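You operate a simulated robot arm through the tools that you are given. There is no shell and no other tool. Be economical: measure what you need, move in short steps, check, and stop when the job is done.

You are at the controls of a simulated two-armed robot. One attempt, no reset.

## Task
Wind the cord that the order card names onto the winder's white bobbin and stand it on the green-dot board.
Fine: spool and length as on the card over the winder; zero the counter first, stop as soon as it jumps to the card's length, leave the spool on the winder; the bobbin goes in the round well.

It is judged by the outcome, as a careful person would: the job done as asked, and still so three seconds after it is handed in. It fails if anything else is knocked over, pushed out of place, dropped, spilled or broken.

## Robot
Two 7-joint arms with two-finger parallel grippers on one trunk, on a base that drives. Base frame: it is fixed to the floor where the robot stands at the start and does not move with it; the origin is under the middle of the robot, x ahead of it, y to its left, z up. Units: mm, degrees, N and s.
The left shoulder is at the start at [50, 168, 1207], the right one opposite. With the tool pointing down near the work surface each hand reaches from about 100 to 640 mm from the robot's upright axis, wherever it stands, measured 20 degrees to its own side. Places, roughly: order card [900, -200, 1000]; round well of the board with the green dot [-1300, -600, 700]; winder counter display [400, -100, 900]; winder crank [500, -300, 900]; winder peg [600, -100, 800]; zero button [500, -100, 900]. Payload 1.57 kg a hand.
The TCP of each hand is the grasp point between the finger pads, 30 mm short of the fingertips. In the tool frame z runs along the fingers and y along their closing line. Largest opening 80 mm; finger width 17, thickness 12; the body of the gripper, 40 by 82 mm, starts 80 mm behind the TCP.
Orientation is told as [roll, pitch, yaw] about the base's x, y, z axes, in that order, counted from this pose: with the fingers straight down and closing along the base's y, the tool's x points along the base's -x, its y along +y and its z along -z.

## Interface
- The arms move only by the tool step_arm. It takes "left_commands", "right_commands" or both (then of equal length, played together; a hand with none holds still); each is a list of rows, each an object of numbers (a shift or turn left out is 0, a gripper value left out holds the last): "dx", "dy", "dz": the shift along the base's x, y, z in mm; "ax", "ay", "az": the turn, a rotation vector about the base's x, y, z in degrees; "grip": the finger opening in mm, from 0 to 80. In form: [{"dx": .., "dy": .., "dz": .., "ax": .., "ay": .., "az": .., "grip": ..}, ...]. A call has 1 to 20 rows; each row is the pose to reach, as a shift and turn from the pose commanded when the call began. Rows are played at 5 a second. More than 50 mm and 8.6 degrees between two rows, or a gripper value outside its range, and nothing of the call is played. A pose out of reach is approached as far as the arm can. The call stops where the force on the tool passes 90 N (or 10 N more than at its start, if that is more) or the arm is blocked; 0.2 s more then pass. Each finger travels about 45 mm/s and halts on what it meets, pressing with about 39 N; the grip force reading is that of the motor and also rises with nothing between the fingers. The clock runs only during rows and for 0.2 s after the last one: add rows that repeat a pose to give the fingers time. The reply holds the time, the measured pose of the TCP, the force on the tool along the base axes, the opening and the grip force, in the units named above and with some noise, with the torque about the TCP (base axes, N m) and any sound that the robot's microphone picked up, and new pictures: "show" is both (left out), scene, wrist or none (wrist: the cameras of the hands that moved).
- Cameras (640 x 400 px; columns grow to the right, rows downward): "scene" is now at [107.1, -52.3, 1408.1]; the picture's right is [-0.61, -0.79, 0.00], its down [-0.52, 0.40, -0.76] and it looks along [0.60, -0.46, -0.65] (base axes); focal length 254 px, centre (320, 200). "left" rides on the left gripper at [72, 7, -122] in its tool frame; the picture's right is [-0.09, 1.00, 0.00], its down [-0.84, -0.08, -0.54] and it looks along [-0.54, -0.05, 0.84] (tool axes); focal length 238 px, centre (320, 200). "right" rides on the right gripper at [72, -7, -122] in its tool frame; the picture's right is [0.09, 1.00, 0.00], its down [-0.84, 0.08, -0.54] and it looks along [-0.54, 0.05, 0.84] (tool axes); focal length 238 px, centre (320, 200). There is no depth. A picture from a camera that has moved, and an enlarged one, comes with that camera's place and axes in the base frame and with its lens.
- raise_lower(by): slides the trunk up (or, below 0, down) by that many mm; the arms and the scene camera ride with it, the base frame stays. It gives what a move gives, with no picture.
- roll_base(legs): drives the robot by 1 to 6 legs, each [ahead, left, turn to the left] in mm, mm and degrees, along the robot's own axes; the way and the turn of a leg run together, so that a leg with both is an arc; at most 1500 mm and 180 degrees a leg. The arms and the cameras ride along, it lands a little off, and it stops where it bumps. It gives what a move gives, and a new picture of the scene camera.
- turn_head(pan, tilt): turns the head with the scene camera to pan (to the left, within 80 degrees either way) and tilt (down, from -29 to 69), counted from straight ahead of the robot. It gives what a move gives, and a new picture of the scene camera.
- close_up(camera, box): a new picture of the part [left, top, right, bottom] of that camera's present view, enlarged. No time passes.
- close_job(): hands the job in; it is judged then, once.

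Work in short steps. Places have to be worked out from the pictures, the camera data and where the tool is seen: move nearer, look again, correct. Check each grasp and each placing, and mend what went wrong. You have 120 turns and 260 pictures in all, those below and enlarged ones among them. Open the grippers and draw the arms clear of the work before you hand the job in, unless the task says otherwise; then end with one line.

The tools are called as name(argument=value, ...) on one line, values as JSON. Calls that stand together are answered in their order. step_arm: Moves the arms, as the interface text tells. Its arguments: {"type":"object","properties":{"left_commands":{"type":"array","items":{"type":"object","properties":{"dx":{"type":"number"},"dy":{"type":"number"},"dz":{"type":"number"},"ax":{"type":"number"},"ay":{"type":"number"},"az":{"type":"number"},"grip":{"type":"number"}}}},"right_commands":{"type":"array","items":{"type":"object","properties":{"dx":{"type":"number"},"dy":{"type":"number"},"dz":{"type":"number"},"ax":{"type":"number"},"ay":{"type":"number"},"az":{"type":"number"},"grip":{"type":"number"}}}},"show":{"type":"string","enum":["both","scene","wrist","none"]}},"required":[]} The other tools are called the same way: raise_lower (by) slides the trunk up or down; roll_base (legs) drives the base; turn_head (pan, tilt) turns the head that bears the scene camera; close_up (camera, box) takes an enlarged picture of a part of a camera's view; close_job () hands the job in.

At the start:

```text
time_s: 0.0
left_eef_pos: [343.2, -52.1, 1187.7]
left_tool_rot: [0.0, 0.0, 0.0]
left_ft_force: [-0.1, -0.6, -0.5]
left_ft_torque: [-0.02, 0.01, 0.02]
left_gripper_width: 80.3
left_gripper_force: 0.1
right_eef_pos: [319.5, -468.8, 1146.4]
right_tool_rot: [0.0, 0.0, -0.1]
right_ft_force: [0.9, -0.1, 0.1]
right_ft_torque: [0.0, 0.03, -0.02]
right_gripper_width: 79.9
right_gripper_force: 0.1
trunk travel left (down, up): [-375.0, 68.0]
robot x, y, heading: [0.5, -1.3, -0.4]
head pan, tilt: [-37.5, 40.9]
```

scene: 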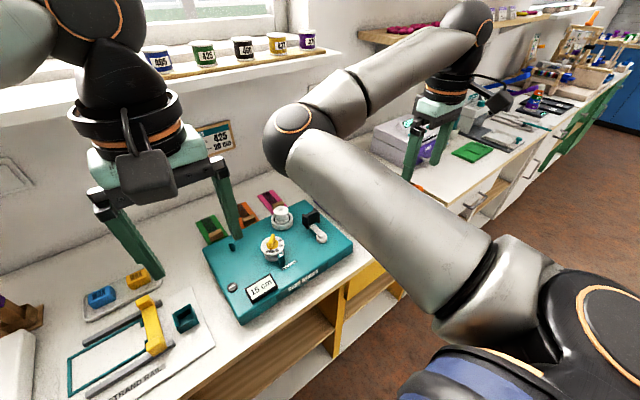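
right: 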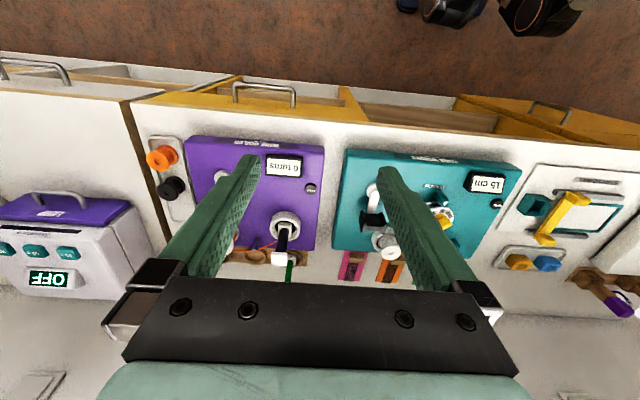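
left: 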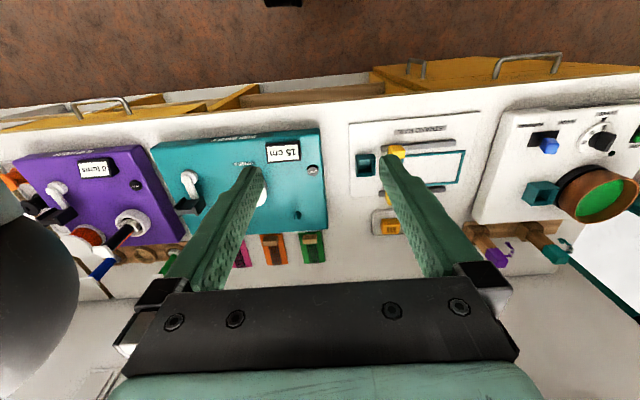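

The card and the teal winder are partly seen; I take enlarged pictures of both.

close_up(camera="scene", box=[190, 110, 250, 160])

close_up(camera="scene", box=[180, 180, 370, 330])

close_up(camera="scene", box=[130, 20, 330, 80])

```text
8.00 times, centred on (220, 135) of scene
camera zoom: at [107.1, -52.3, 1408.1], right [-0.61, -0.79, 0.0], down [-0.52, 0.4, -0.76], along [0.6, -0.46, -0.65], focal length 2028 px, centre (1120, 720)
```

zoom: 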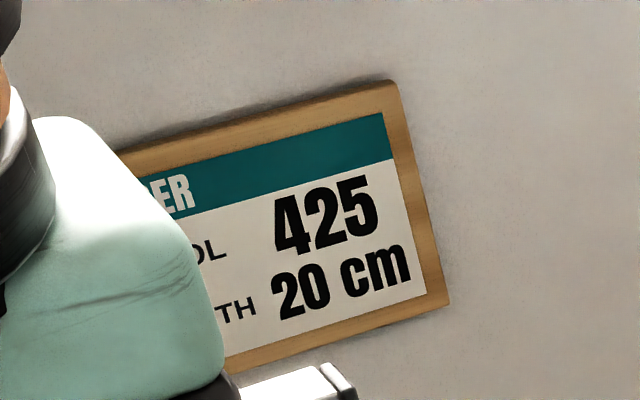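

```text
2.67 times, centred on (275, 255) of scene
camera zoom: at [107.1, -52.3, 1408.1], right [-0.61, -0.79, 0.0], down [-0.52, 0.4, -0.76], along [0.6, -0.46, -0.65], focal length 676 px, centre (440, 53)
```

zoom: 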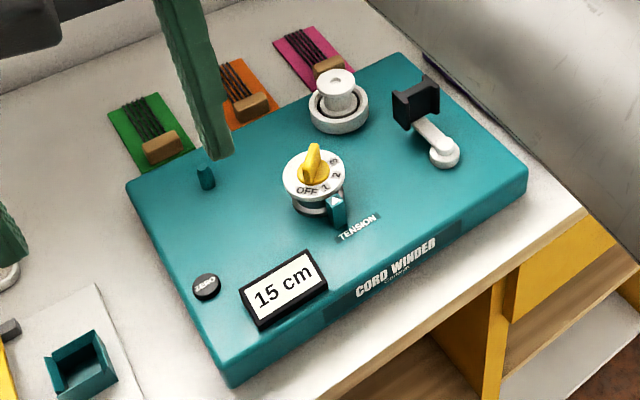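

```text
3.20 times, centred on (230, 50) of scene
camera zoom: at [107.1, -52.3, 1408.1], right [-0.61, -0.79, 0.0], down [-0.52, 0.4, -0.76], along [0.6, -0.46, -0.65], focal length 811 px, centre (608, 680)
```

zoom: 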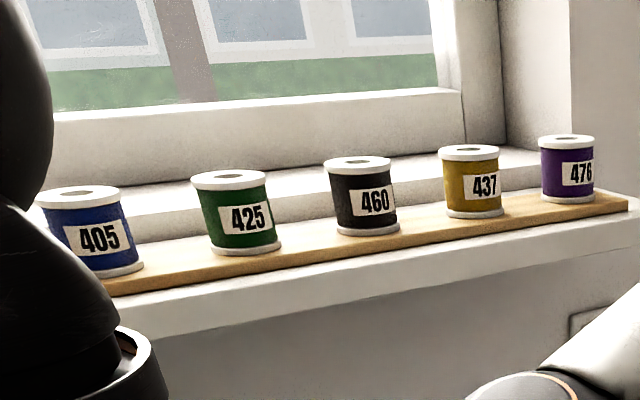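

The card reads spool 425, 20 cm; the green spool is 425. I look straighter at the spools and the card to measure them.

turn_head(pan=-15, tilt=20)

```text
time_s: 0.9
left_eef_pos: [343.7, -52.3, 1188.3]
left_tool_rot: [0.0, 0.0, 0.1]
left_ft_force: [0.9, -0.8, 0.2]
left_ft_torque: [-0.04, -0.01, -0.04]
left_gripper_width: 80.1
left_gripper_force: 0.0
right_eef_pos: [319.8, -469.3, 1145.7]
right_tool_rot: [0.0, 0.1, 0.0]
right_ft_force: [0.9, 0.6, 0.4]
right_ft_torque: [0.01, 0.01, 0.03]
right_gripper_width: 80.1
right_gripper_force: 0.0
trunk travel left (down, up): [-375.0, 68.0]
robot x, y, heading: [-2.5, -3.1, -0.2]
head pan, tilt: [-15.0, 20.0]
camera scene: at [130.2, -25.0, 1440.8], right [-0.26, -0.97, 0.0], down [-0.33, 0.09, -0.94], along [0.91, -0.24, -0.34], focal length 254 px, centre (320, 200)
```

scene: 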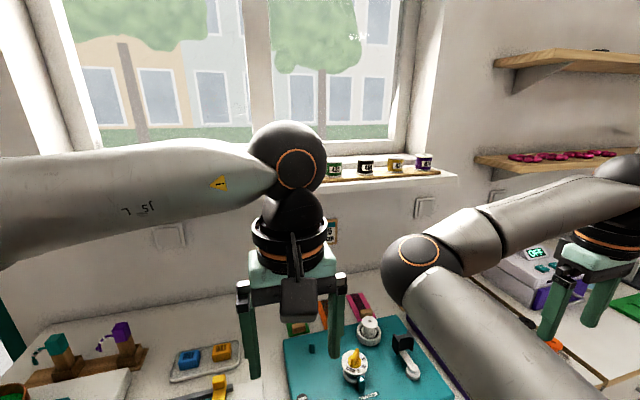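

Spool 425 lies near [860, -270, 1267]. I lower the left hand toward the winder (staying high above it) for a close look at crank, dial, peg and bobbin.

step_arm(left_commands=[{"dx": -20, "dy": -30, "dz": -30}, {"dx": -40, "dy": -60, "dz": -60}, {"dx": -60, "dy": -90, "dz": -80}, {"dx": -60, "dy": -120, "dz": -100}, {"dx": -60, "dy": -140, "dz": -100}], right_commands=[{"dy": -30}, {"dy": -60}, {"dy": -90}, {"dy": -120}, {"dy": -120}], show="both")

```text
time_s: 2.1
left_eef_pos: [285.3, -182.4, 1087.1]
left_tool_rot: [0.0, -0.1, 0.1]
left_ft_force: [0.2, -0.4, -0.1]
left_ft_torque: [-0.02, -0.01, 0.0]
left_gripper_width: 79.9
left_gripper_force: 0.1
left hand out of reach, approached as far as the arm can: row 5
right_eef_pos: [321.2, -588.4, 1145.0]
right_tool_rot: [-0.1, 0.0, 0.0]
right_ft_force: [0.4, 0.0, 0.6]
right_ft_torque: [-0.02, 0.0, 0.0]
right_gripper_width: 79.8
right_gripper_force: 0.0
trunk travel left (down, up): [-375.0, 68.0]
robot x, y, heading: [0.2, -1.3, -0.0]
head pan, tilt: [-15.0, 20.0]
camera scene: at [130.2, -24.2, 1440.9], right [-0.26, -0.97, 0.0], down [-0.33, 0.09, -0.94], along [0.91, -0.24, -0.34], focal length 254 px, centre (320, 200)
camera right: at [247.9, -596.8, 1266.9], right [-0.09, 1.0, 0.0], down [0.84, 0.08, 0.54], along [0.54, 0.05, -0.84], focal length 238 px, centre (320, 200)
camera left: at [213.6, -175.1, 1209.5], right [0.09, 1.0, 0.0], down [0.84, -0.08, 0.54], along [0.54, -0.05, -0.84], focal length 238 px, centre (320, 200)
```

scene: 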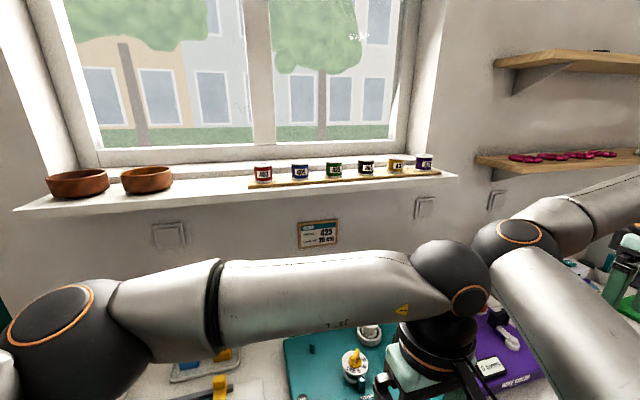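
right: 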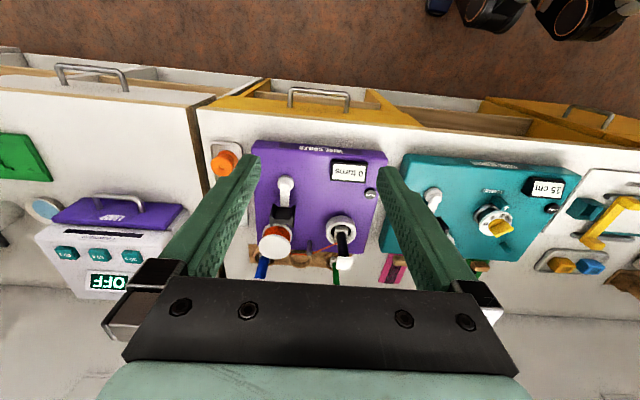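
left: 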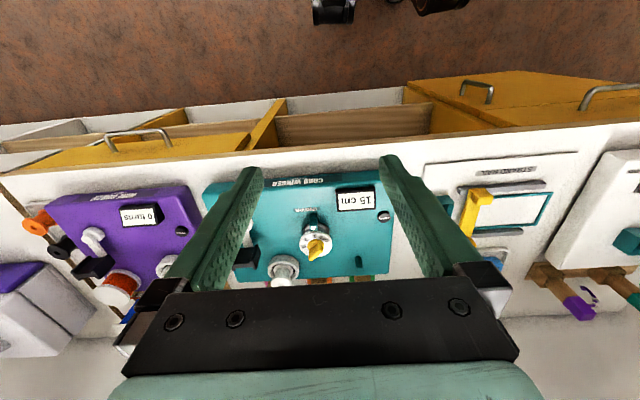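

Good views. Enlarging the card, the winder, and the spools.

close_up(camera="scene", box=[240, 150, 440, 260])

close_up(camera="left", box=[200, 160, 420, 290])

close_up(camera="right", box=[370, 130, 600, 290])

```text
3.20 times, centred on (340, 205) of scene
camera zoom: at [130.2, -24.2, 1440.9], right [-0.26, -0.97, 0.0], down [-0.33, 0.09, -0.94], along [0.91, -0.24, -0.34], focal length 811 px, centre (256, 184)
```

zoom: 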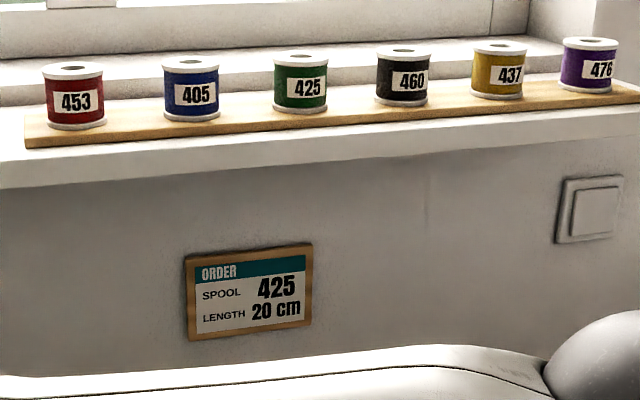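

```text
2.91 times, centred on (310, 225) of left
camera zoom: at [213.6, -175.1, 1209.5], right [0.09, 1.0, 0.0], down [0.84, -0.08, 0.54], along [0.54, -0.05, -0.84], focal length 693 px, centre (349, 127)
```

zoom: 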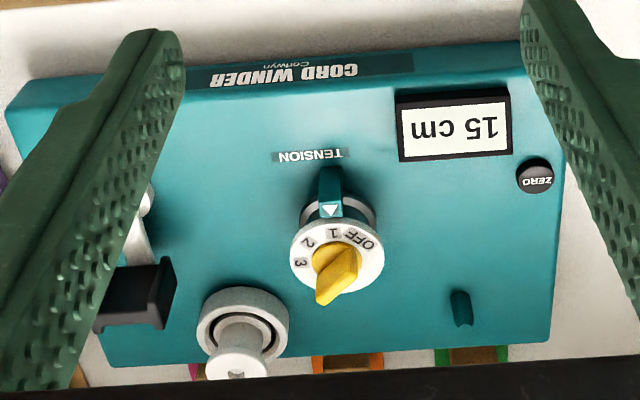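

```text
2.50 times, centred on (485, 210) of right
camera zoom: at [247.9, -596.8, 1266.9], right [-0.09, 1.0, 0.0], down [0.84, 0.08, 0.54], along [0.54, 0.05, -0.84], focal length 596 px, centre (-92, 175)
```

zoom: 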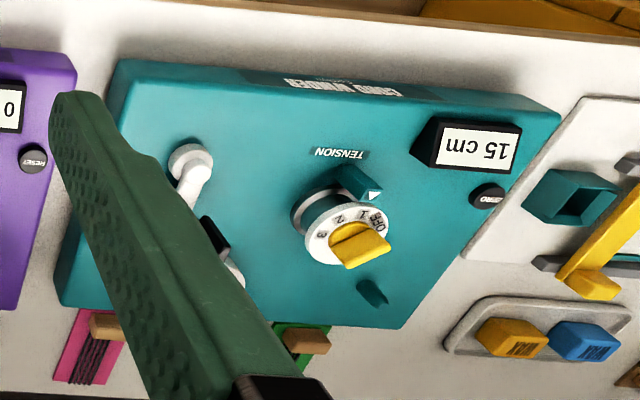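

The card is clear: spool 425, 20 cm; tension marker is at 1. To see the crank well I bring the right hand's camera over it, drawing the left one back.

step_arm(left_commands=[{"dy": 40}, {"dy": 80}, {"dy": 120}, {"dy": 160}, {"dy": 200}, {"dy": 240}], right_commands=[{"dy": 45, "dz": -20}, {"dy": 90, "dz": -40}, {"dy": 135, "dz": -60}, {"dy": 180, "dz": -80}, {"dy": 225, "dz": -95}, {"dy": 260, "dz": -95}], show="both")

close_up(camera="right", box=[230, 130, 410, 280])

```text
time_s: 3.5
left_eef_pos: [285.7, 56.3, 1086.2]
left_tool_rot: [0.0, -0.1, 0.2]
left_ft_force: [-0.2, -0.4, -0.8]
left_ft_torque: [0.0, 0.01, -0.02]
left_gripper_width: 80.1
left_gripper_force: 0.1
right_eef_pos: [319.1, -387.7, 1054.1]
right_tool_rot: [0.0, 0.0, 0.1]
right_ft_force: [-0.2, 0.5, 0.3]
right_ft_torque: [-0.03, -0.02, -0.01]
right_gripper_width: 79.9
right_gripper_force: 0.1
right hand out of reach, approached as far as the arm can: row 5, 6
trunk travel left (down, up): [-375.0, 68.0]
robot x, y, heading: [-1.3, 0.9, -0.1]
head pan, tilt: [-15.0, 20.0]
camera scene: at [130.1, -23.9, 1440.9], right [-0.26, -0.97, 0.0], down [-0.33, 0.09, -0.94], along [0.91, -0.24, -0.34], focal length 254 px, centre (320, 200)
camera right: at [248.3, -396.2, 1175.2], right [-0.09, 1.0, 0.0], down [0.84, 0.08, 0.54], along [0.54, 0.05, -0.84], focal length 238 px, centre (320, 200)
camera left: at [214.0, 64.5, 1207.3], right [0.09, 1.0, 0.0], down [0.84, -0.08, 0.54], along [0.54, -0.05, -0.84], focal length 238 px, centre (320, 200)
```

scene: 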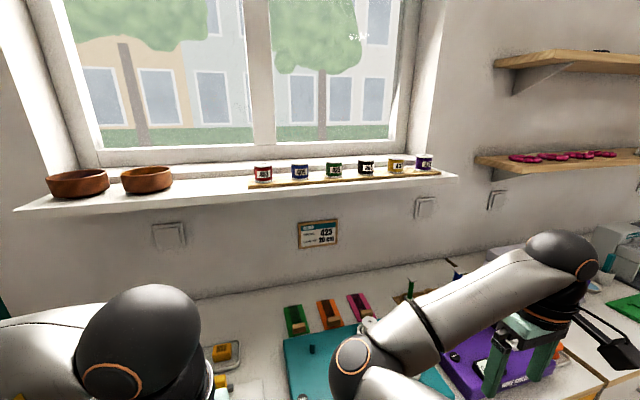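
right: 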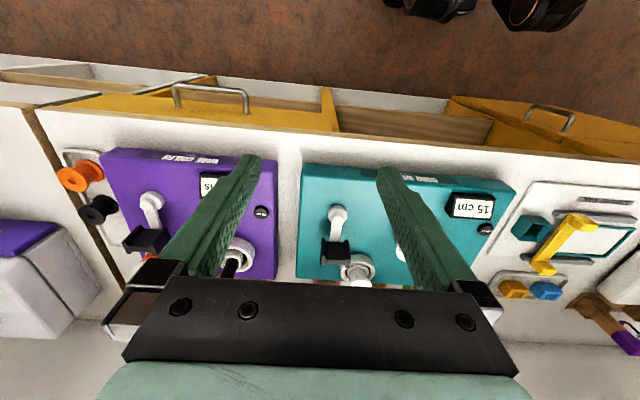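
left: 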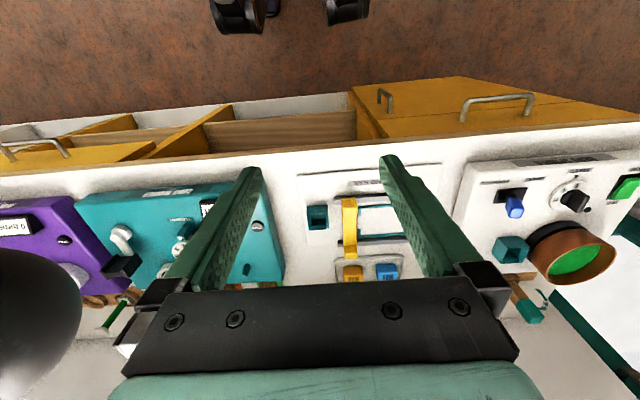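

```text
2.67 times, centred on (320, 205) of right
camera zoom: at [248.3, -396.2, 1175.2], right [-0.09, 1.0, 0.0], down [0.84, 0.08, 0.54], along [0.54, 0.05, -0.84], focal length 636 px, centre (320, 187)
```

zoom: 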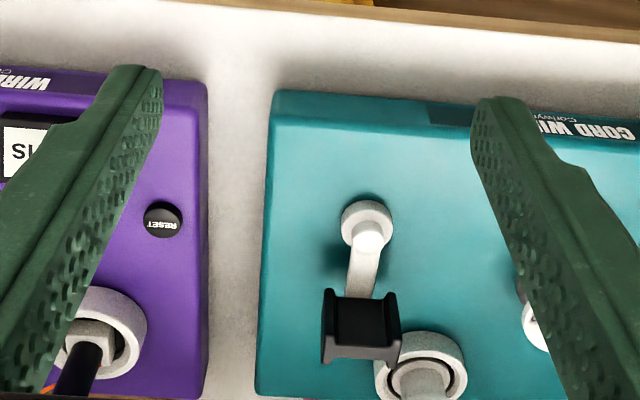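

Crank axis ≈ (478,-345), handle ≈ (527,-345, z≈890), bobbin ≈ (580,-297), peg ≈ (612,-135). The spool needs me to drive nearer the bench; first I look down at the space before the base.

turn_head(pan=-10, tilt=69)

```text
time_s: 4.6
left_eef_pos: [285.4, 54.9, 1085.2]
left_tool_rot: [0.0, 0.0, 0.0]
left_ft_force: [-0.2, -0.3, 0.3]
left_ft_torque: [-0.04, 0.02, 0.03]
left_gripper_width: 80.0
left_gripper_force: 0.1
right_eef_pos: [320.3, -388.8, 1052.4]
right_tool_rot: [0.0, 0.0, 0.0]
right_ft_force: [-0.7, 0.4, 0.4]
right_ft_torque: [0.01, 0.03, -0.01]
right_gripper_width: 79.7
right_gripper_force: 0.0
trunk travel left (down, up): [-375.0, 68.0]
robot x, y, heading: [2.7, 2.5, -0.2]
head pan, tilt: [-10.0, 68.8]
camera scene: at [95.3, -10.6, 1373.3], right [-0.17, -0.98, 0.0], down [-0.92, 0.16, -0.36], along [0.36, -0.06, -0.93], focal length 254 px, centre (320, 200)
```

scene: 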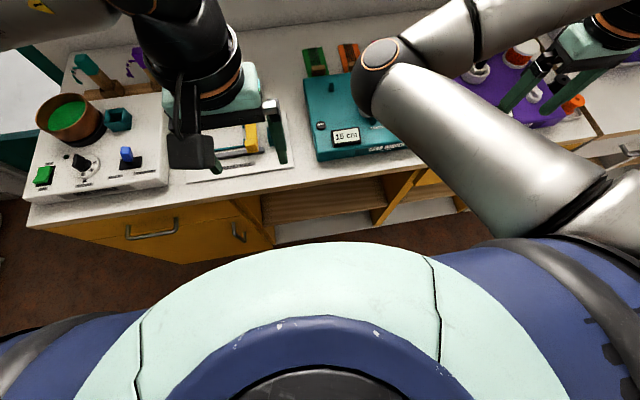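

There is about 200 mm of free floor before the bench, so I roll 110 mm forward and raise the trunk.

roll_base(legs=[[110, 0, 0]])

raise_lower(by=60)

turn_head(pan=-15, tilt=20)

```text
time_s: 5.8
left_eef_pos: [395.8, 54.2, 1084.9]
left_tool_rot: [0.0, 0.1, 0.0]
left_ft_force: [0.1, 0.5, 0.6]
left_ft_torque: [0.0, 0.03, 0.03]
left_gripper_width: 80.1
left_gripper_force: 0.0
right_eef_pos: [430.0, -389.6, 1053.1]
right_tool_rot: [0.1, 0.2, 0.0]
right_ft_force: [0.5, 0.0, -0.3]
right_ft_torque: [0.0, 0.05, 0.0]
right_gripper_width: 79.8
right_gripper_force: 0.0
trunk travel left (down, up): [-375.0, 68.0]
robot x, y, heading: [111.4, -1.7, 0.2]
head pan, tilt: [-10.0, 68.8]
camera scene: at [205.5, -10.8, 1373.1], right [-0.17, -0.98, 0.0], down [-0.92, 0.16, -0.36], along [0.36, -0.06, -0.93], focal length 254 px, centre (320, 200)
```

scene: 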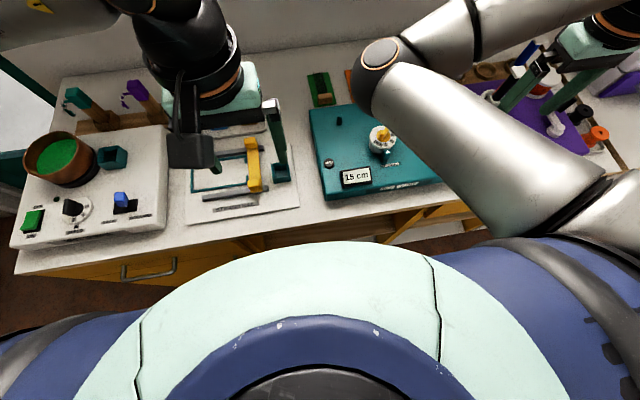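

```text
time_s: 6.8
left_eef_pos: [395.1, 54.5, 1144.8]
left_tool_rot: [-0.1, 0.0, 0.0]
left_ft_force: [0.5, 0.3, 0.5]
left_ft_torque: [-0.03, 0.04, 0.0]
left_gripper_width: 80.2
left_gripper_force: 0.0
right_eef_pos: [428.5, -389.8, 1114.6]
right_tool_rot: [0.0, 0.1, 0.0]
right_ft_force: [0.3, -0.4, 0.6]
right_ft_torque: [0.04, -0.01, 0.01]
right_gripper_width: 80.0
right_gripper_force: 0.1
trunk travel left (down, up): [-435.0, 8.0]
robot x, y, heading: [108.7, 1.1, -0.1]
head pan, tilt: [-10.0, 68.8]
```

```text
time_s: 8.0
left_eef_pos: [394.3, 55.9, 1145.4]
left_tool_rot: [0.0, -0.1, 0.0]
left_ft_force: [0.0, -0.7, -1.0]
left_ft_torque: [0.02, 0.02, -0.02]
left_gripper_width: 79.9
left_gripper_force: 0.2
right_eef_pos: [428.1, -390.1, 1113.5]
right_tool_rot: [0.0, 0.1, 0.0]
right_ft_force: [1.1, -0.4, 0.2]
right_ft_torque: [0.02, 0.02, 0.03]
right_gripper_width: 80.0
right_gripper_force: 0.0
trunk travel left (down, up): [-435.0, 8.0]
robot x, y, heading: [109.0, -7.4, -0.2]
head pan, tilt: [-15.0, 20.0]
camera scene: at [239.1, -25.2, 1500.8], right [-0.26, -0.97, 0.0], down [-0.33, 0.09, -0.94], along [0.91, -0.24, -0.34], focal length 254 px, centre (320, 200)
```

scene: 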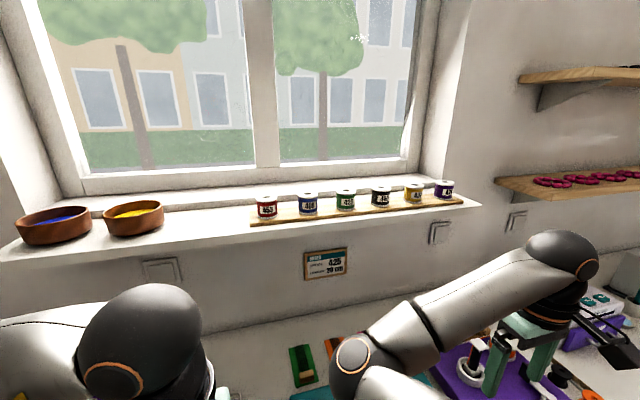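

close_up(camera="scene", box=[290, 170, 410, 245])

```text
5.33 times, centred on (350, 208) of scene
camera zoom: at [239.1, -25.2, 1500.8], right [-0.26, -0.97, 0.0], down [-0.33, 0.09, -0.94], along [0.91, -0.24, -0.34], focal length 1352 px, centre (160, 160)
```

zoom: 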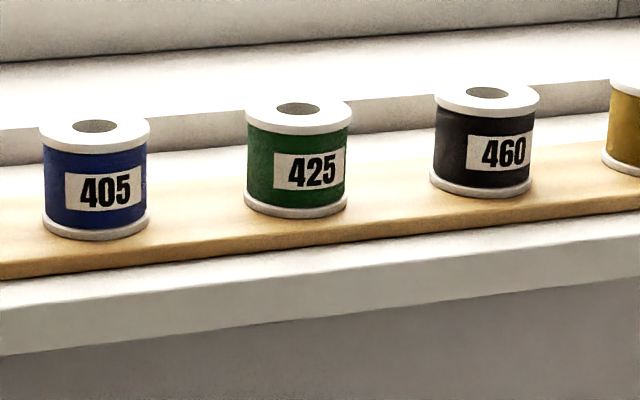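

Spool 425 centre ≈ (813, -250, 1279), 50 mm wide and about 49 mm tall. I bring the right hand, pitched 45° forward, to a point 110 mm short of it along the fingers.

step_arm(right_commands=[{"dx": 31, "dy": 14, "dz": 25, "ay": -4.5}, {"dx": 62, "dy": 28, "dz": 50, "ay": -9}, {"dx": 92, "dy": 42, "dz": 75, "ay": -13.5}, {"dx": 123, "dy": 56, "dz": 100, "ay": -18}, {"dx": 154, "dy": 70, "dz": 125, "ay": -22.5}, {"dx": 184, "dy": 84, "dz": 150, "ay": -27}, {"dx": 215, "dy": 98, "dz": 175, "ay": -31.5}, {"dx": 246, "dy": 112, "dz": 200, "ay": -36}, {"dx": 276, "dy": 126, "dz": 225, "ay": -40.5}, {"dx": 307, "dy": 140, "dz": 250, "ay": -45}, {"dx": 307, "dy": 140, "dz": 250, "ay": -45}])

```text
time_s: 10.4
left_eef_pos: [394.6, 54.4, 1146.2]
left_tool_rot: [0.1, 0.0, 0.1]
left_ft_force: [0.3, -0.9, -0.2]
left_ft_torque: [0.01, 0.01, 0.03]
left_gripper_width: 79.8
left_gripper_force: 0.0
right_eef_pos: [735.0, -253.5, 1366.1]
right_tool_rot: [0.2, -45.0, -0.1]
right_ft_force: [-1.6, 0.0, 0.0]
right_ft_torque: [-0.01, 0.01, 0.01]
right_gripper_width: 79.9
right_gripper_force: 0.0
right hand out of reach, approached as far as the arm can: row 1, 2, 3, 4, 5, 6, 7
trunk travel left (down, up): [-435.0, 8.0]
robot x, y, heading: [110.1, -1.1, -0.0]
head pan, tilt: [-15.0, 20.0]
camera scene: at [239.1, -25.4, 1500.8], right [-0.26, -0.97, 0.0], down [-0.33, 0.09, -0.94], along [0.91, -0.24, -0.34], focal length 254 px, centre (320, 200)
camera right: at [598.1, -259.9, 1399.6], right [-0.07, 1.0, -0.06], down [0.21, 0.08, 0.98], along [0.98, 0.05, -0.21], focal length 238 px, centre (320, 200)
```

scene: 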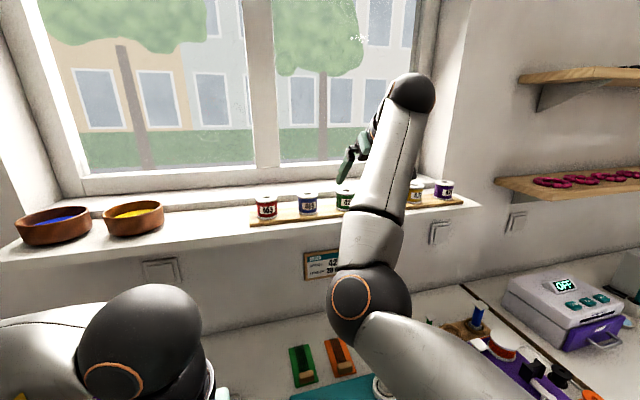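
right: 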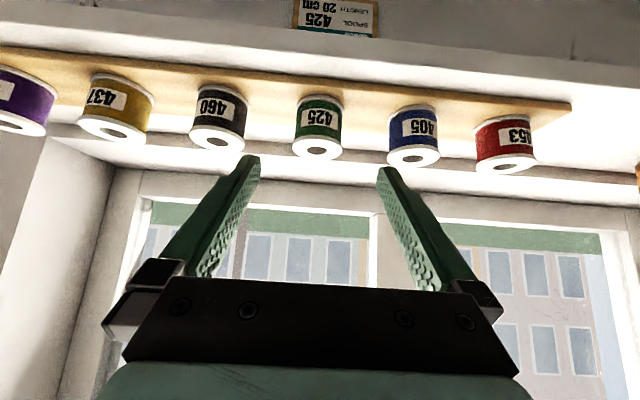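

Hand is lined up (spool y ≈ -254). I slide in along the fingers and check before closing.

step_arm(right_commands=[{"dx": 27, "dz": -26}, {"dx": 54, "dz": -52}, {"dx": 81, "dz": -77}, {"dx": 81, "dz": -77}], show="wrist")

```text
time_s: 11.4
left_eef_pos: [392.7, 56.3, 1146.4]
left_tool_rot: [0.0, 0.0, 0.0]
left_ft_force: [-1.6, -0.2, 0.8]
left_ft_torque: [0.0, 0.01, -0.01]
left_gripper_width: 80.0
left_gripper_force: 0.1
right_eef_pos: [813.1, -251.2, 1286.6]
right_tool_rot: [0.1, -45.1, 0.0]
right_ft_force: [0.0, 0.5, 0.6]
right_ft_torque: [-0.01, -0.01, -0.01]
right_gripper_width: 79.9
right_gripper_force: 0.0
trunk travel left (down, up): [-435.0, 8.0]
robot x, y, heading: [111.2, -1.5, -0.4]
head pan, tilt: [-15.0, 20.0]
camera right: at [676.6, -259.0, 1320.8], right [-0.07, 1.0, -0.06], down [0.21, 0.08, 0.98], along [0.98, 0.05, -0.21], focal length 238 px, centre (320, 200)
```

right: 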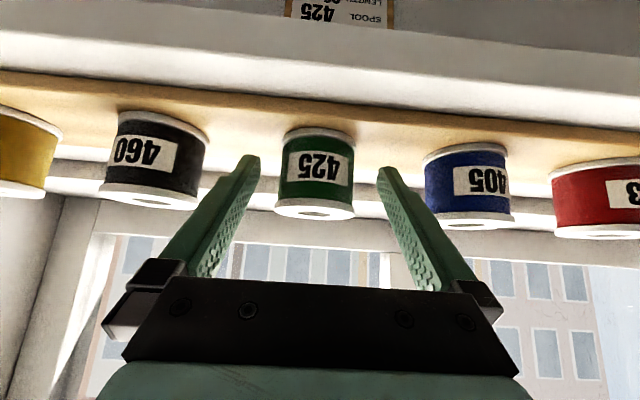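

Triangulating the two views puts the spool centre at about (826, -254, 1271), so I go a little further in, then close.

step_arm(right_commands=[{"dx": 11, "dy": -2, "dz": -8}, {"dx": 11, "dy": -2, "dz": -8}, {"dx": 11, "dy": -2, "dz": -8, "grip": 30}, {"dx": 11, "dy": -2, "dz": -8, "grip": 30}, {"dx": 11, "dy": -2, "dz": -8, "grip": 30}, {"dx": 11, "dy": -2, "dz": -8, "grip": 30}], show="wrist")

```text
time_s: 12.8
left_eef_pos: [394.0, 56.0, 1146.0]
left_tool_rot: [-0.1, 0.0, 0.0]
left_ft_force: [-0.3, 0.4, -0.2]
left_ft_torque: [0.01, -0.05, -0.01]
left_gripper_width: 80.2
left_gripper_force: 0.1
right_eef_pos: [825.9, -253.9, 1278.0]
right_tool_rot: [0.0, -45.0, 0.0]
right_ft_force: [0.4, 0.6, 0.5]
right_ft_torque: [-0.02, -0.02, 0.02]
right_gripper_width: 50.0
right_gripper_force: 33.1
trunk travel left (down, up): [-435.0, 8.0]
robot x, y, heading: [107.4, 0.8, -0.1]
head pan, tilt: [-15.0, 20.0]
camera right: at [688.5, -261.4, 1312.9], right [-0.07, 1.0, -0.06], down [0.21, 0.08, 0.97], along [0.98, 0.05, -0.21], focal length 238 px, centre (320, 200)
```

right: 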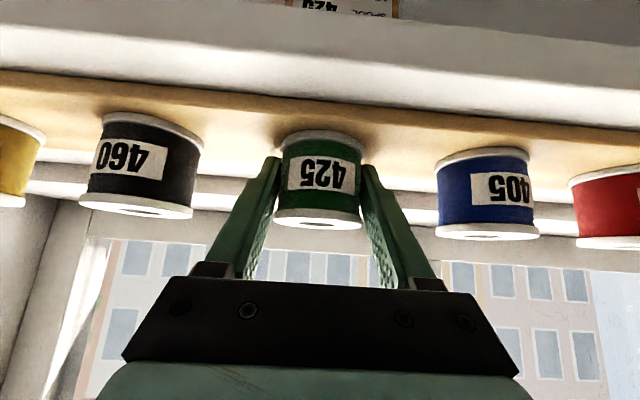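

Gripped at 50 mm. I lift 60 mm and draw it back clear of the sill.

step_arm(right_commands=[{"dz": 15}, {"dz": 35}, {"dz": 60}, {"dx": -35, "dz": 80}, {"dx": -75, "dz": 90}, {"dx": -120, "dz": 90}, {"dx": -165, "dz": 90}, {"dx": -205, "dz": 80}, {"dx": -205, "dz": 80}])

```text
time_s: 14.8
left_eef_pos: [394.2, 55.7, 1146.7]
left_tool_rot: [0.1, 0.0, 0.0]
left_ft_force: [0.2, -0.2, 1.1]
left_ft_torque: [0.0, 0.03, 0.02]
left_gripper_width: 80.0
left_gripper_force: 0.1
right_eef_pos: [661.5, -269.2, 1360.5]
right_tool_rot: [0.0, -45.0, 0.0]
right_ft_force: [0.4, -0.1, -1.2]
right_ft_torque: [-0.03, 0.0, -0.04]
right_gripper_width: 49.8
right_gripper_force: 38.6
right hand out of reach, approached as far as the arm can: row 7, 8, 9
trunk travel left (down, up): [-435.0, 8.0]
robot x, y, heading: [110.2, 4.8, 0.2]
head pan, tilt: [-15.0, 20.0]
camera scene: at [239.0, -25.2, 1500.8], right [-0.26, -0.97, 0.0], down [-0.33, 0.09, -0.94], along [0.91, -0.24, -0.34], focal length 254 px, centre (320, 200)
camera right: at [525.5, -276.3, 1394.9], right [-0.07, 1.0, -0.06], down [0.21, 0.08, 0.97], along [0.98, 0.05, -0.21], focal length 238 px, centre (320, 200)
```

scene: 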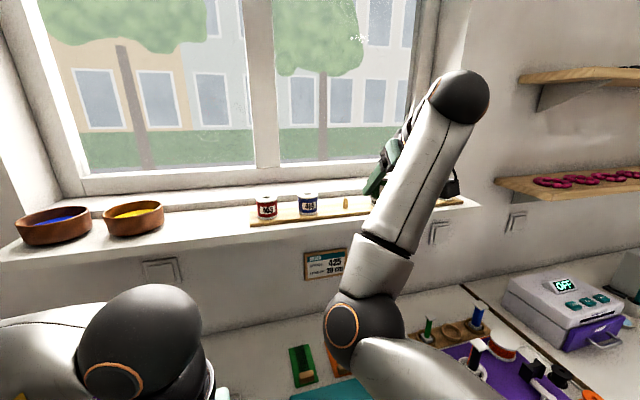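
right: 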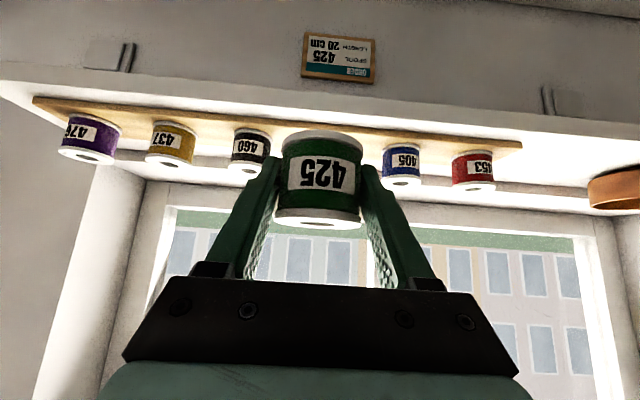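

Spool held firmly. I lift the left hand out of the way, then lower the trunk.

step_arm(left_commands=[{"dz": 40, "dx": -15}, {"dz": 80, "dx": -30}, {"dz": 120, "dx": -45}, {"dz": 150, "dx": -60}, {"dz": 150, "dx": -60}], show="none")

raise_lower(by=-200)

turn_head(pan=-20, tilt=40)

```text
time_s: 16.0
left_eef_pos: [332.2, 56.7, 1295.9]
left_tool_rot: [0.0, 0.1, 0.0]
left_ft_force: [0.3, 0.2, 0.2]
left_ft_torque: [0.01, -0.02, 0.0]
left_gripper_width: 79.6
left_gripper_force: 0.0
right_eef_pos: [663.8, -269.9, 1361.3]
right_tool_rot: [0.2, -45.0, -0.1]
right_ft_force: [0.2, 0.7, -0.6]
right_ft_torque: [0.02, -0.01, -0.02]
right_gripper_width: 49.6
right_gripper_force: 39.6
trunk travel left (down, up): [-435.0, 8.0]
robot x, y, heading: [111.1, 1.0, -0.1]
head pan, tilt: [-15.0, 20.0]
```

```text
time_s: 18.2
left_eef_pos: [333.7, 56.1, 1096.7]
left_tool_rot: [0.0, -0.1, 0.0]
left_ft_force: [-0.3, -0.2, -0.3]
left_ft_torque: [-0.01, -0.02, -0.01]
left_gripper_width: 80.2
left_gripper_force: 0.1
right_eef_pos: [662.9, -268.7, 1160.5]
right_tool_rot: [0.1, -44.9, 0.0]
right_ft_force: [-0.1, -0.5, -0.6]
right_ft_torque: [0.01, 0.02, 0.02]
right_gripper_width: 49.5
right_gripper_force: 38.7
trunk travel left (down, up): [-235.0, 208.0]
robot x, y, heading: [109.8, 1.5, 0.2]
head pan, tilt: [-15.0, 20.0]
```

```text
time_s: 19.0
left_eef_pos: [333.5, 54.7, 1095.6]
left_tool_rot: [0.0, 0.0, 0.0]
left_ft_force: [0.0, 0.7, -0.5]
left_ft_torque: [0.01, 0.0, 0.02]
left_gripper_width: 80.2
left_gripper_force: 0.1
right_eef_pos: [663.1, -269.8, 1161.5]
right_tool_rot: [0.0, -45.0, 0.0]
right_ft_force: [0.1, 0.2, -1.3]
right_ft_torque: [-0.03, 0.01, -0.04]
right_gripper_width: 49.9
right_gripper_force: 39.0
trunk travel left (down, up): [-235.0, 208.0]
robot x, y, heading: [107.0, 1.9, -0.2]
head pan, tilt: [-20.0, 40.0]
camera scene: at [229.1, -30.2, 1269.5], right [-0.34, -0.94, 0.0], down [-0.6, 0.22, -0.77], along [0.72, -0.26, -0.64], focal length 254 px, centre (320, 200)
```

scene: 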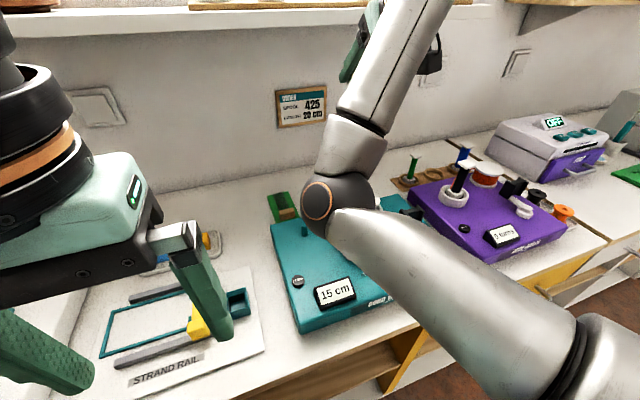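

Enlarging to locate the peg.

close_up(camera="scene", box=[260, 190, 360, 255])

```text
6.15 times, centred on (310, 222) of scene
camera zoom: at [229.1, -30.2, 1269.5], right [-0.34, -0.94, 0.0], down [-0.6, 0.22, -0.77], along [0.72, -0.26, -0.64], focal length 1560 px, centre (382, 62)
```

zoom: 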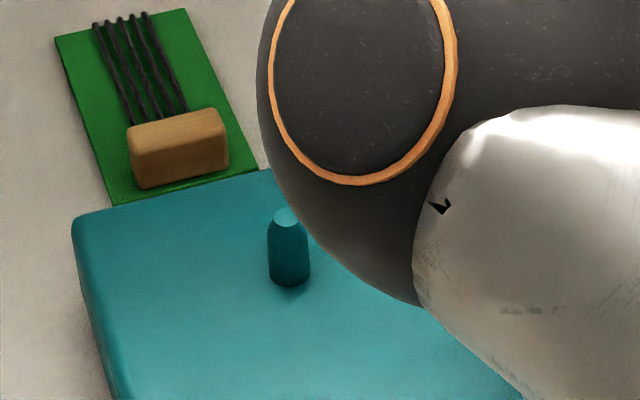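

Peg ≈ (601,-130), top ≈ 875. The elbow hangs low near the winder, so I raise the trunk again and lower the hand with the arm instead, watching the elbow.

raise_lower(by=200)

step_arm(right_commands=[{"dx": -10, "dy": 20, "dz": -35}, {"dx": -20, "dy": 40, "dz": -70}, {"dx": -30, "dy": 60, "dz": -105}, {"dx": -40, "dy": 80, "dz": -140}, {"dx": -50, "dy": 100, "dz": -175}, {"dx": -55, "dy": 120, "dz": -210}, {"dx": -59, "dy": 140, "dz": -240}, {"dx": -59, "dy": 140, "dz": -240}])

```text
time_s: 21.2
left_eef_pos: [332.1, 55.7, 1296.1]
left_tool_rot: [0.1, -0.1, 0.0]
left_ft_force: [0.9, 0.9, -0.7]
left_ft_torque: [-0.02, -0.02, 0.0]
left_gripper_width: 80.1
left_gripper_force: 0.0
right_eef_pos: [664.0, -268.2, 1361.2]
right_tool_rot: [0.1, -45.0, -0.1]
right_ft_force: [0.4, -0.4, -1.1]
right_ft_torque: [0.01, 0.03, -0.01]
right_gripper_width: 49.6
right_gripper_force: 39.2
trunk travel left (down, up): [-435.0, 8.0]
robot x, y, heading: [109.1, -0.6, 0.1]
head pan, tilt: [-20.0, 40.0]
```

```text
time_s: 22.7
left_eef_pos: [332.8, 53.4, 1296.6]
left_tool_rot: [-0.1, 0.1, 0.2]
left_ft_force: [-0.2, -0.3, 0.0]
left_ft_torque: [0.03, 0.01, -0.03]
left_gripper_width: 79.9
left_gripper_force: 0.0
right_eef_pos: [626.6, -158.0, 1240.9]
right_tool_rot: [-0.9, -57.5, -0.8]
right_ft_force: [-0.5, 0.1, -0.7]
right_ft_torque: [0.02, -0.01, -0.02]
right_gripper_width: 50.2
right_gripper_force: 38.7
right hand out of reach, approached as far as the arm can: row 1, 2, 3, 4, 7
trunk travel left (down, up): [-435.0, 8.0]
robot x, y, heading: [109.7, 3.5, -0.1]
head pan, tilt: [-20.0, 40.0]
stopped in row 7 (right hand): the arm was blocked; the commanded pose is now the measured one
camera scene: at [229.2, -30.3, 1469.4], right [-0.34, -0.94, 0.0], down [-0.6, 0.22, -0.77], along [0.72, -0.26, -0.64], focal length 254 px, centre (320, 200)
camera right: at [485.8, -161.0, 1244.5], right [-0.02, 1.0, -0.09], down [-0.01, 0.09, 1.0], along [1.0, 0.02, 0.0], focal length 238 px, centre (320, 200)
```

scene: 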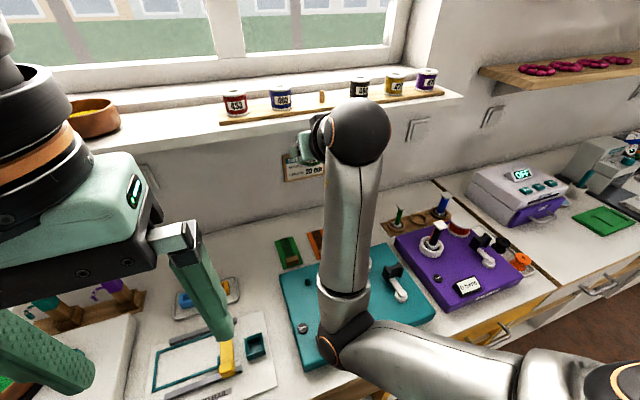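
right: 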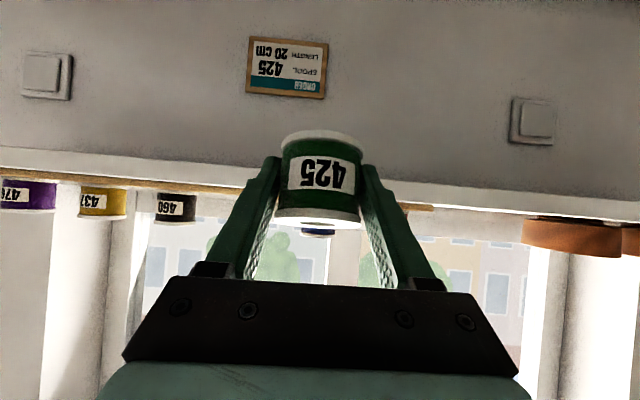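

The arm ran into a joint limit crossing inward with a low elbow. I drive 200 mm left and 50 back so that the peg lies on the right arm's own side.

roll_base(legs=[[-50, 0, 0], [0, 200, 0]])

step_arm(right_commands=[{"dy": -30, "ay": 6}, {"dy": -60, "ay": 12.5}, {"dy": -100, "ay": 12.5}, {"dy": -140, "ay": 12.5}, {"dy": -170, "ay": 12.5}, {"dy": -170, "ay": 12.5}])

```text
time_s: 25.6
left_eef_pos: [281.6, 260.7, 1295.6]
left_tool_rot: [0.0, 0.1, 0.1]
left_ft_force: [-0.9, 0.2, -0.2]
left_ft_torque: [-0.02, 0.01, 0.0]
left_gripper_width: 79.8
left_gripper_force: 0.1
right_eef_pos: [576.9, 49.2, 1240.4]
right_tool_rot: [-0.9, -57.5, -0.8]
right_ft_force: [0.7, -0.4, -0.7]
right_ft_torque: [0.0, -0.02, 0.0]
right_gripper_width: 49.6
right_gripper_force: 38.7
trunk travel left (down, up): [-435.0, 8.0]
robot x, y, heading: [55.4, 206.5, 0.2]
head pan, tilt: [-20.0, 40.0]
camera scene: at [178.8, 174.9, 1469.4], right [-0.34, -0.94, 0.0], down [-0.6, 0.22, -0.77], along [0.72, -0.26, -0.64], focal length 254 px, centre (320, 200)
```

scene: 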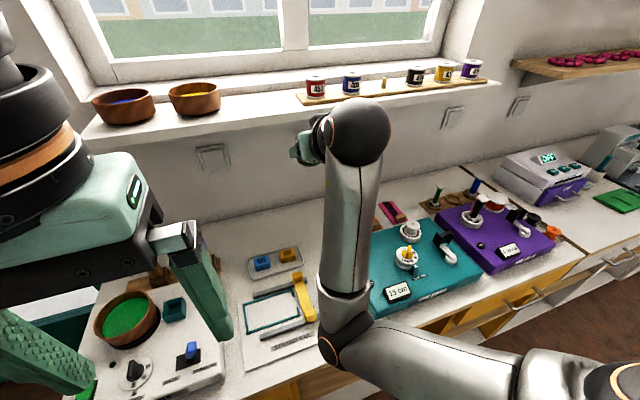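

```text
time_s: 27.0
left_eef_pos: [281.9, 260.6, 1295.1]
left_tool_rot: [-0.1, 0.1, 0.1]
left_ft_force: [-0.2, 0.2, 0.4]
left_ft_torque: [-0.03, 0.01, -0.01]
left_gripper_width: 79.9
left_gripper_force: 0.0
right_eef_pos: [577.3, -122.5, 1239.9]
right_tool_rot: [-1.1, -45.0, -0.5]
right_ft_force: [-0.2, 1.0, -1.4]
right_ft_torque: [-0.01, 0.0, 0.01]
right_gripper_width: 49.9
right_gripper_force: 39.0
right hand out of reach, approached as far as the arm can: row 2, 3
trunk travel left (down, up): [-435.0, 8.0]
robot x, y, heading: [56.8, 202.3, -0.0]
head pan, tilt: [-20.0, 40.0]
camera scene: at [178.8, 174.8, 1469.4], right [-0.34, -0.94, 0.0], down [-0.6, 0.22, -0.77], along [0.72, -0.26, -0.64], focal length 254 px, centre (320, 200)
camera right: at [440.8, -126.9, 1274.3], right [-0.04, 1.0, -0.08], down [0.21, 0.09, 0.97], along [0.98, 0.02, -0.21], focal length 238 px, centre (320, 200)
```

scene: 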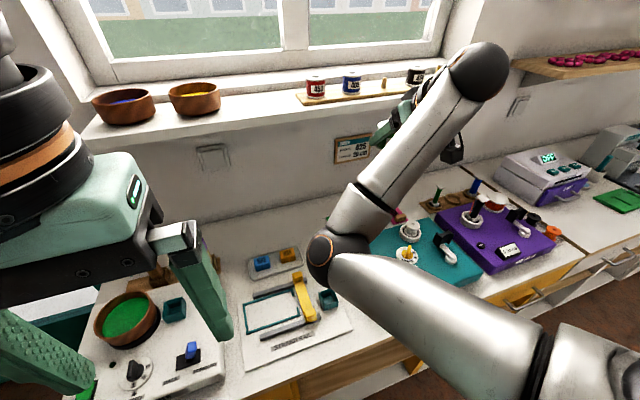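
right: 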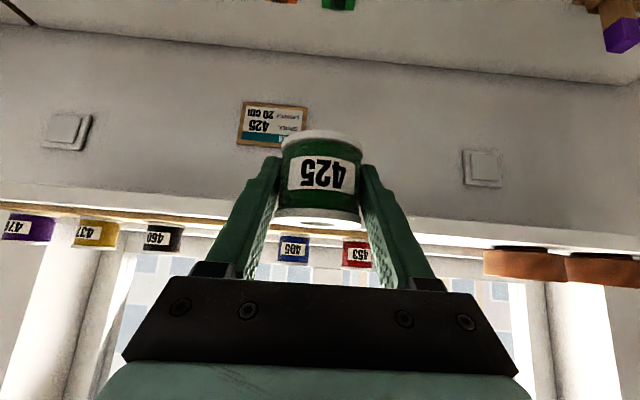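

The configuration is better. I correct the small tilt and lower 150 mm, moving to x=604, then look.

step_arm(right_commands=[{"dx": 5, "dz": -30, "ax": 1.0}, {"dx": 10, "dz": -60, "ax": 1.0, "az": 0.4}, {"dx": 17, "dz": -90, "ax": 1.0, "az": 0.4}, {"dx": 22, "dy": -4, "dz": -120, "ax": 1.0, "az": 0.4}, {"dx": 26, "dy": -7, "dz": -150, "ax": 1.0, "az": 0.4}, {"dx": 26, "dy": -7, "dz": -150, "ax": 1.0, "az": 0.4}])

```text
time_s: 28.4
left_eef_pos: [282.6, 260.1, 1296.4]
left_tool_rot: [0.0, 0.0, 0.0]
left_ft_force: [-0.3, 0.1, 0.2]
left_ft_torque: [-0.02, 0.0, 0.02]
left_gripper_width: 80.0
left_gripper_force: 0.0
right_eef_pos: [604.2, -135.0, 1093.8]
right_tool_rot: [-0.3, -45.3, -1.3]
right_ft_force: [0.5, -0.3, -0.2]
right_ft_torque: [-0.01, 0.04, -0.04]
right_gripper_width: 49.8
right_gripper_force: 39.0
trunk travel left (down, up): [-435.0, 8.0]
robot x, y, heading: [58.7, 205.2, -0.1]
head pan, tilt: [-20.0, 40.0]
camera scene: at [178.7, 174.6, 1469.4], right [-0.34, -0.94, 0.0], down [-0.6, 0.22, -0.77], along [0.72, -0.26, -0.64], focal length 254 px, centre (320, 200)
camera right: at [467.1, -139.7, 1127.2], right [-0.04, 1.0, -0.07], down [0.21, 0.08, 0.98], along [0.98, 0.02, -0.21], focal length 238 px, centre (320, 200)
```

scene: 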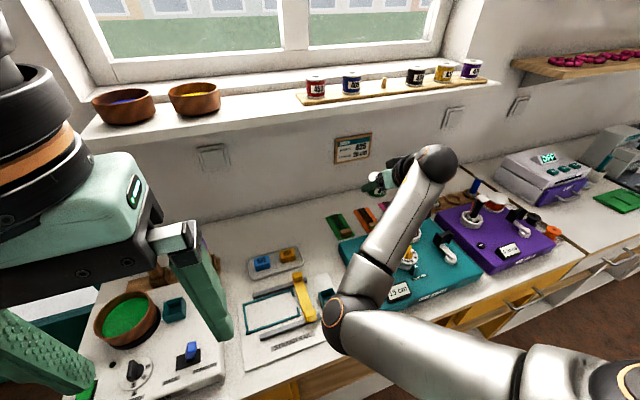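
right: 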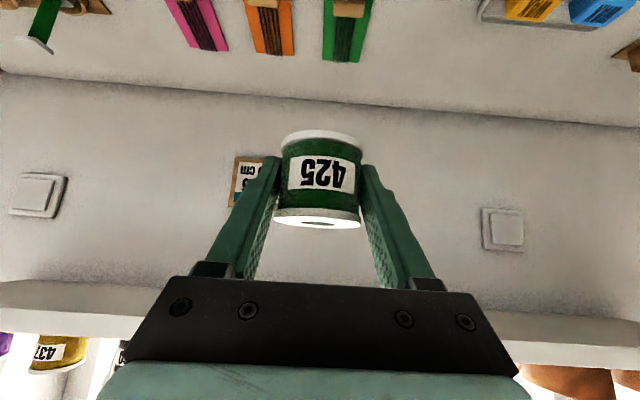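

The elbow sinks along with the hand because the arm is folded; backing the base 220 mm will straighten the arm and keep the elbow high.

roll_base(legs=[[-220, 0, 0]])

step_arm(right_commands=[{"dx": 40}, {"dx": 80}, {"dx": 120}, {"dx": 160}, {"dx": 195, "dy": 2}, {"dx": 220, "dy": 5}, {"dx": 220, "dy": 5}])

```text
time_s: 30.1
left_eef_pos: [64.0, 259.7, 1295.5]
left_tool_rot: [-0.1, 0.0, -0.1]
left_ft_force: [-0.8, 0.2, 0.4]
left_ft_torque: [0.01, -0.04, 0.01]
left_gripper_width: 79.8
left_gripper_force: 0.2
right_eef_pos: [384.3, -137.5, 1091.4]
right_tool_rot: [-0.4, -45.0, -1.3]
right_ft_force: [-0.7, 0.1, 0.1]
right_ft_torque: [0.01, -0.01, -0.01]
right_gripper_width: 50.1
right_gripper_force: 39.2
trunk travel left (down, up): [-435.0, 8.0]
robot x, y, heading: [-162.0, 202.1, 0.1]
head pan, tilt: [-20.0, 40.0]
camera scene: at [-40.4, 174.5, 1469.5], right [-0.34, -0.94, 0.0], down [-0.6, 0.22, -0.77], along [0.72, -0.26, -0.64], focal length 254 px, centre (320, 200)
```

scene: 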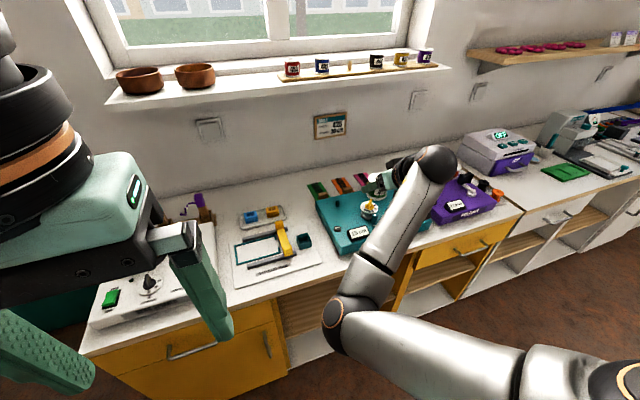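

```text
time_s: 31.7
left_eef_pos: [63.7, 261.1, 1295.6]
left_tool_rot: [0.0, 0.0, -0.1]
left_ft_force: [-0.9, 0.1, 0.2]
left_ft_torque: [-0.01, -0.01, 0.03]
left_gripper_width: 80.3
left_gripper_force: 0.0
right_eef_pos: [605.6, -133.3, 1093.0]
right_tool_rot: [-0.5, -45.0, -1.4]
right_ft_force: [-0.7, 0.0, -0.9]
right_ft_torque: [-0.03, 0.04, 0.01]
right_gripper_width: 49.6
right_gripper_force: 39.1
trunk travel left (down, up): [-435.0, 8.0]
robot x, y, heading: [-160.7, 202.7, -0.1]
head pan, tilt: [-20.0, 40.0]
camera scene: at [-39.6, 175.1, 1469.4], right [-0.34, -0.94, 0.0], down [-0.6, 0.22, -0.77], along [0.72, -0.26, -0.64], focal length 254 px, centre (320, 200)
camera right: at [468.5, -135.9, 1127.3], right [-0.03, 1.0, -0.07], down [0.21, 0.08, 0.97], along [0.98, 0.02, -0.21], focal length 238 px, centre (320, 200)
```

scene: 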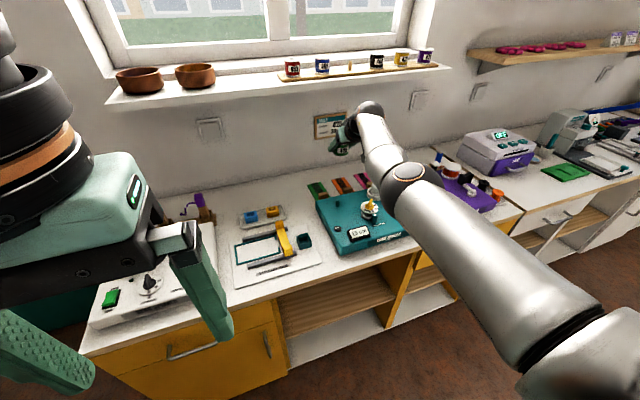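
right: 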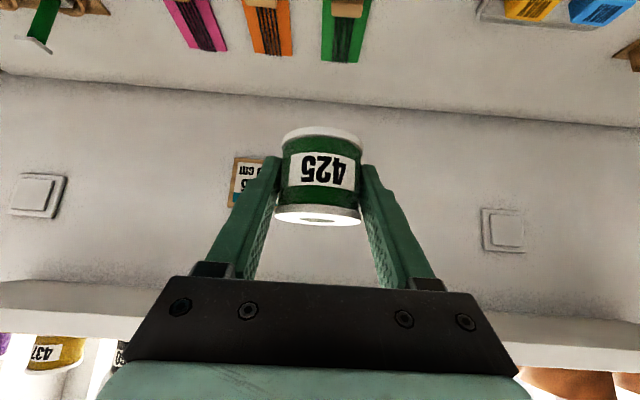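

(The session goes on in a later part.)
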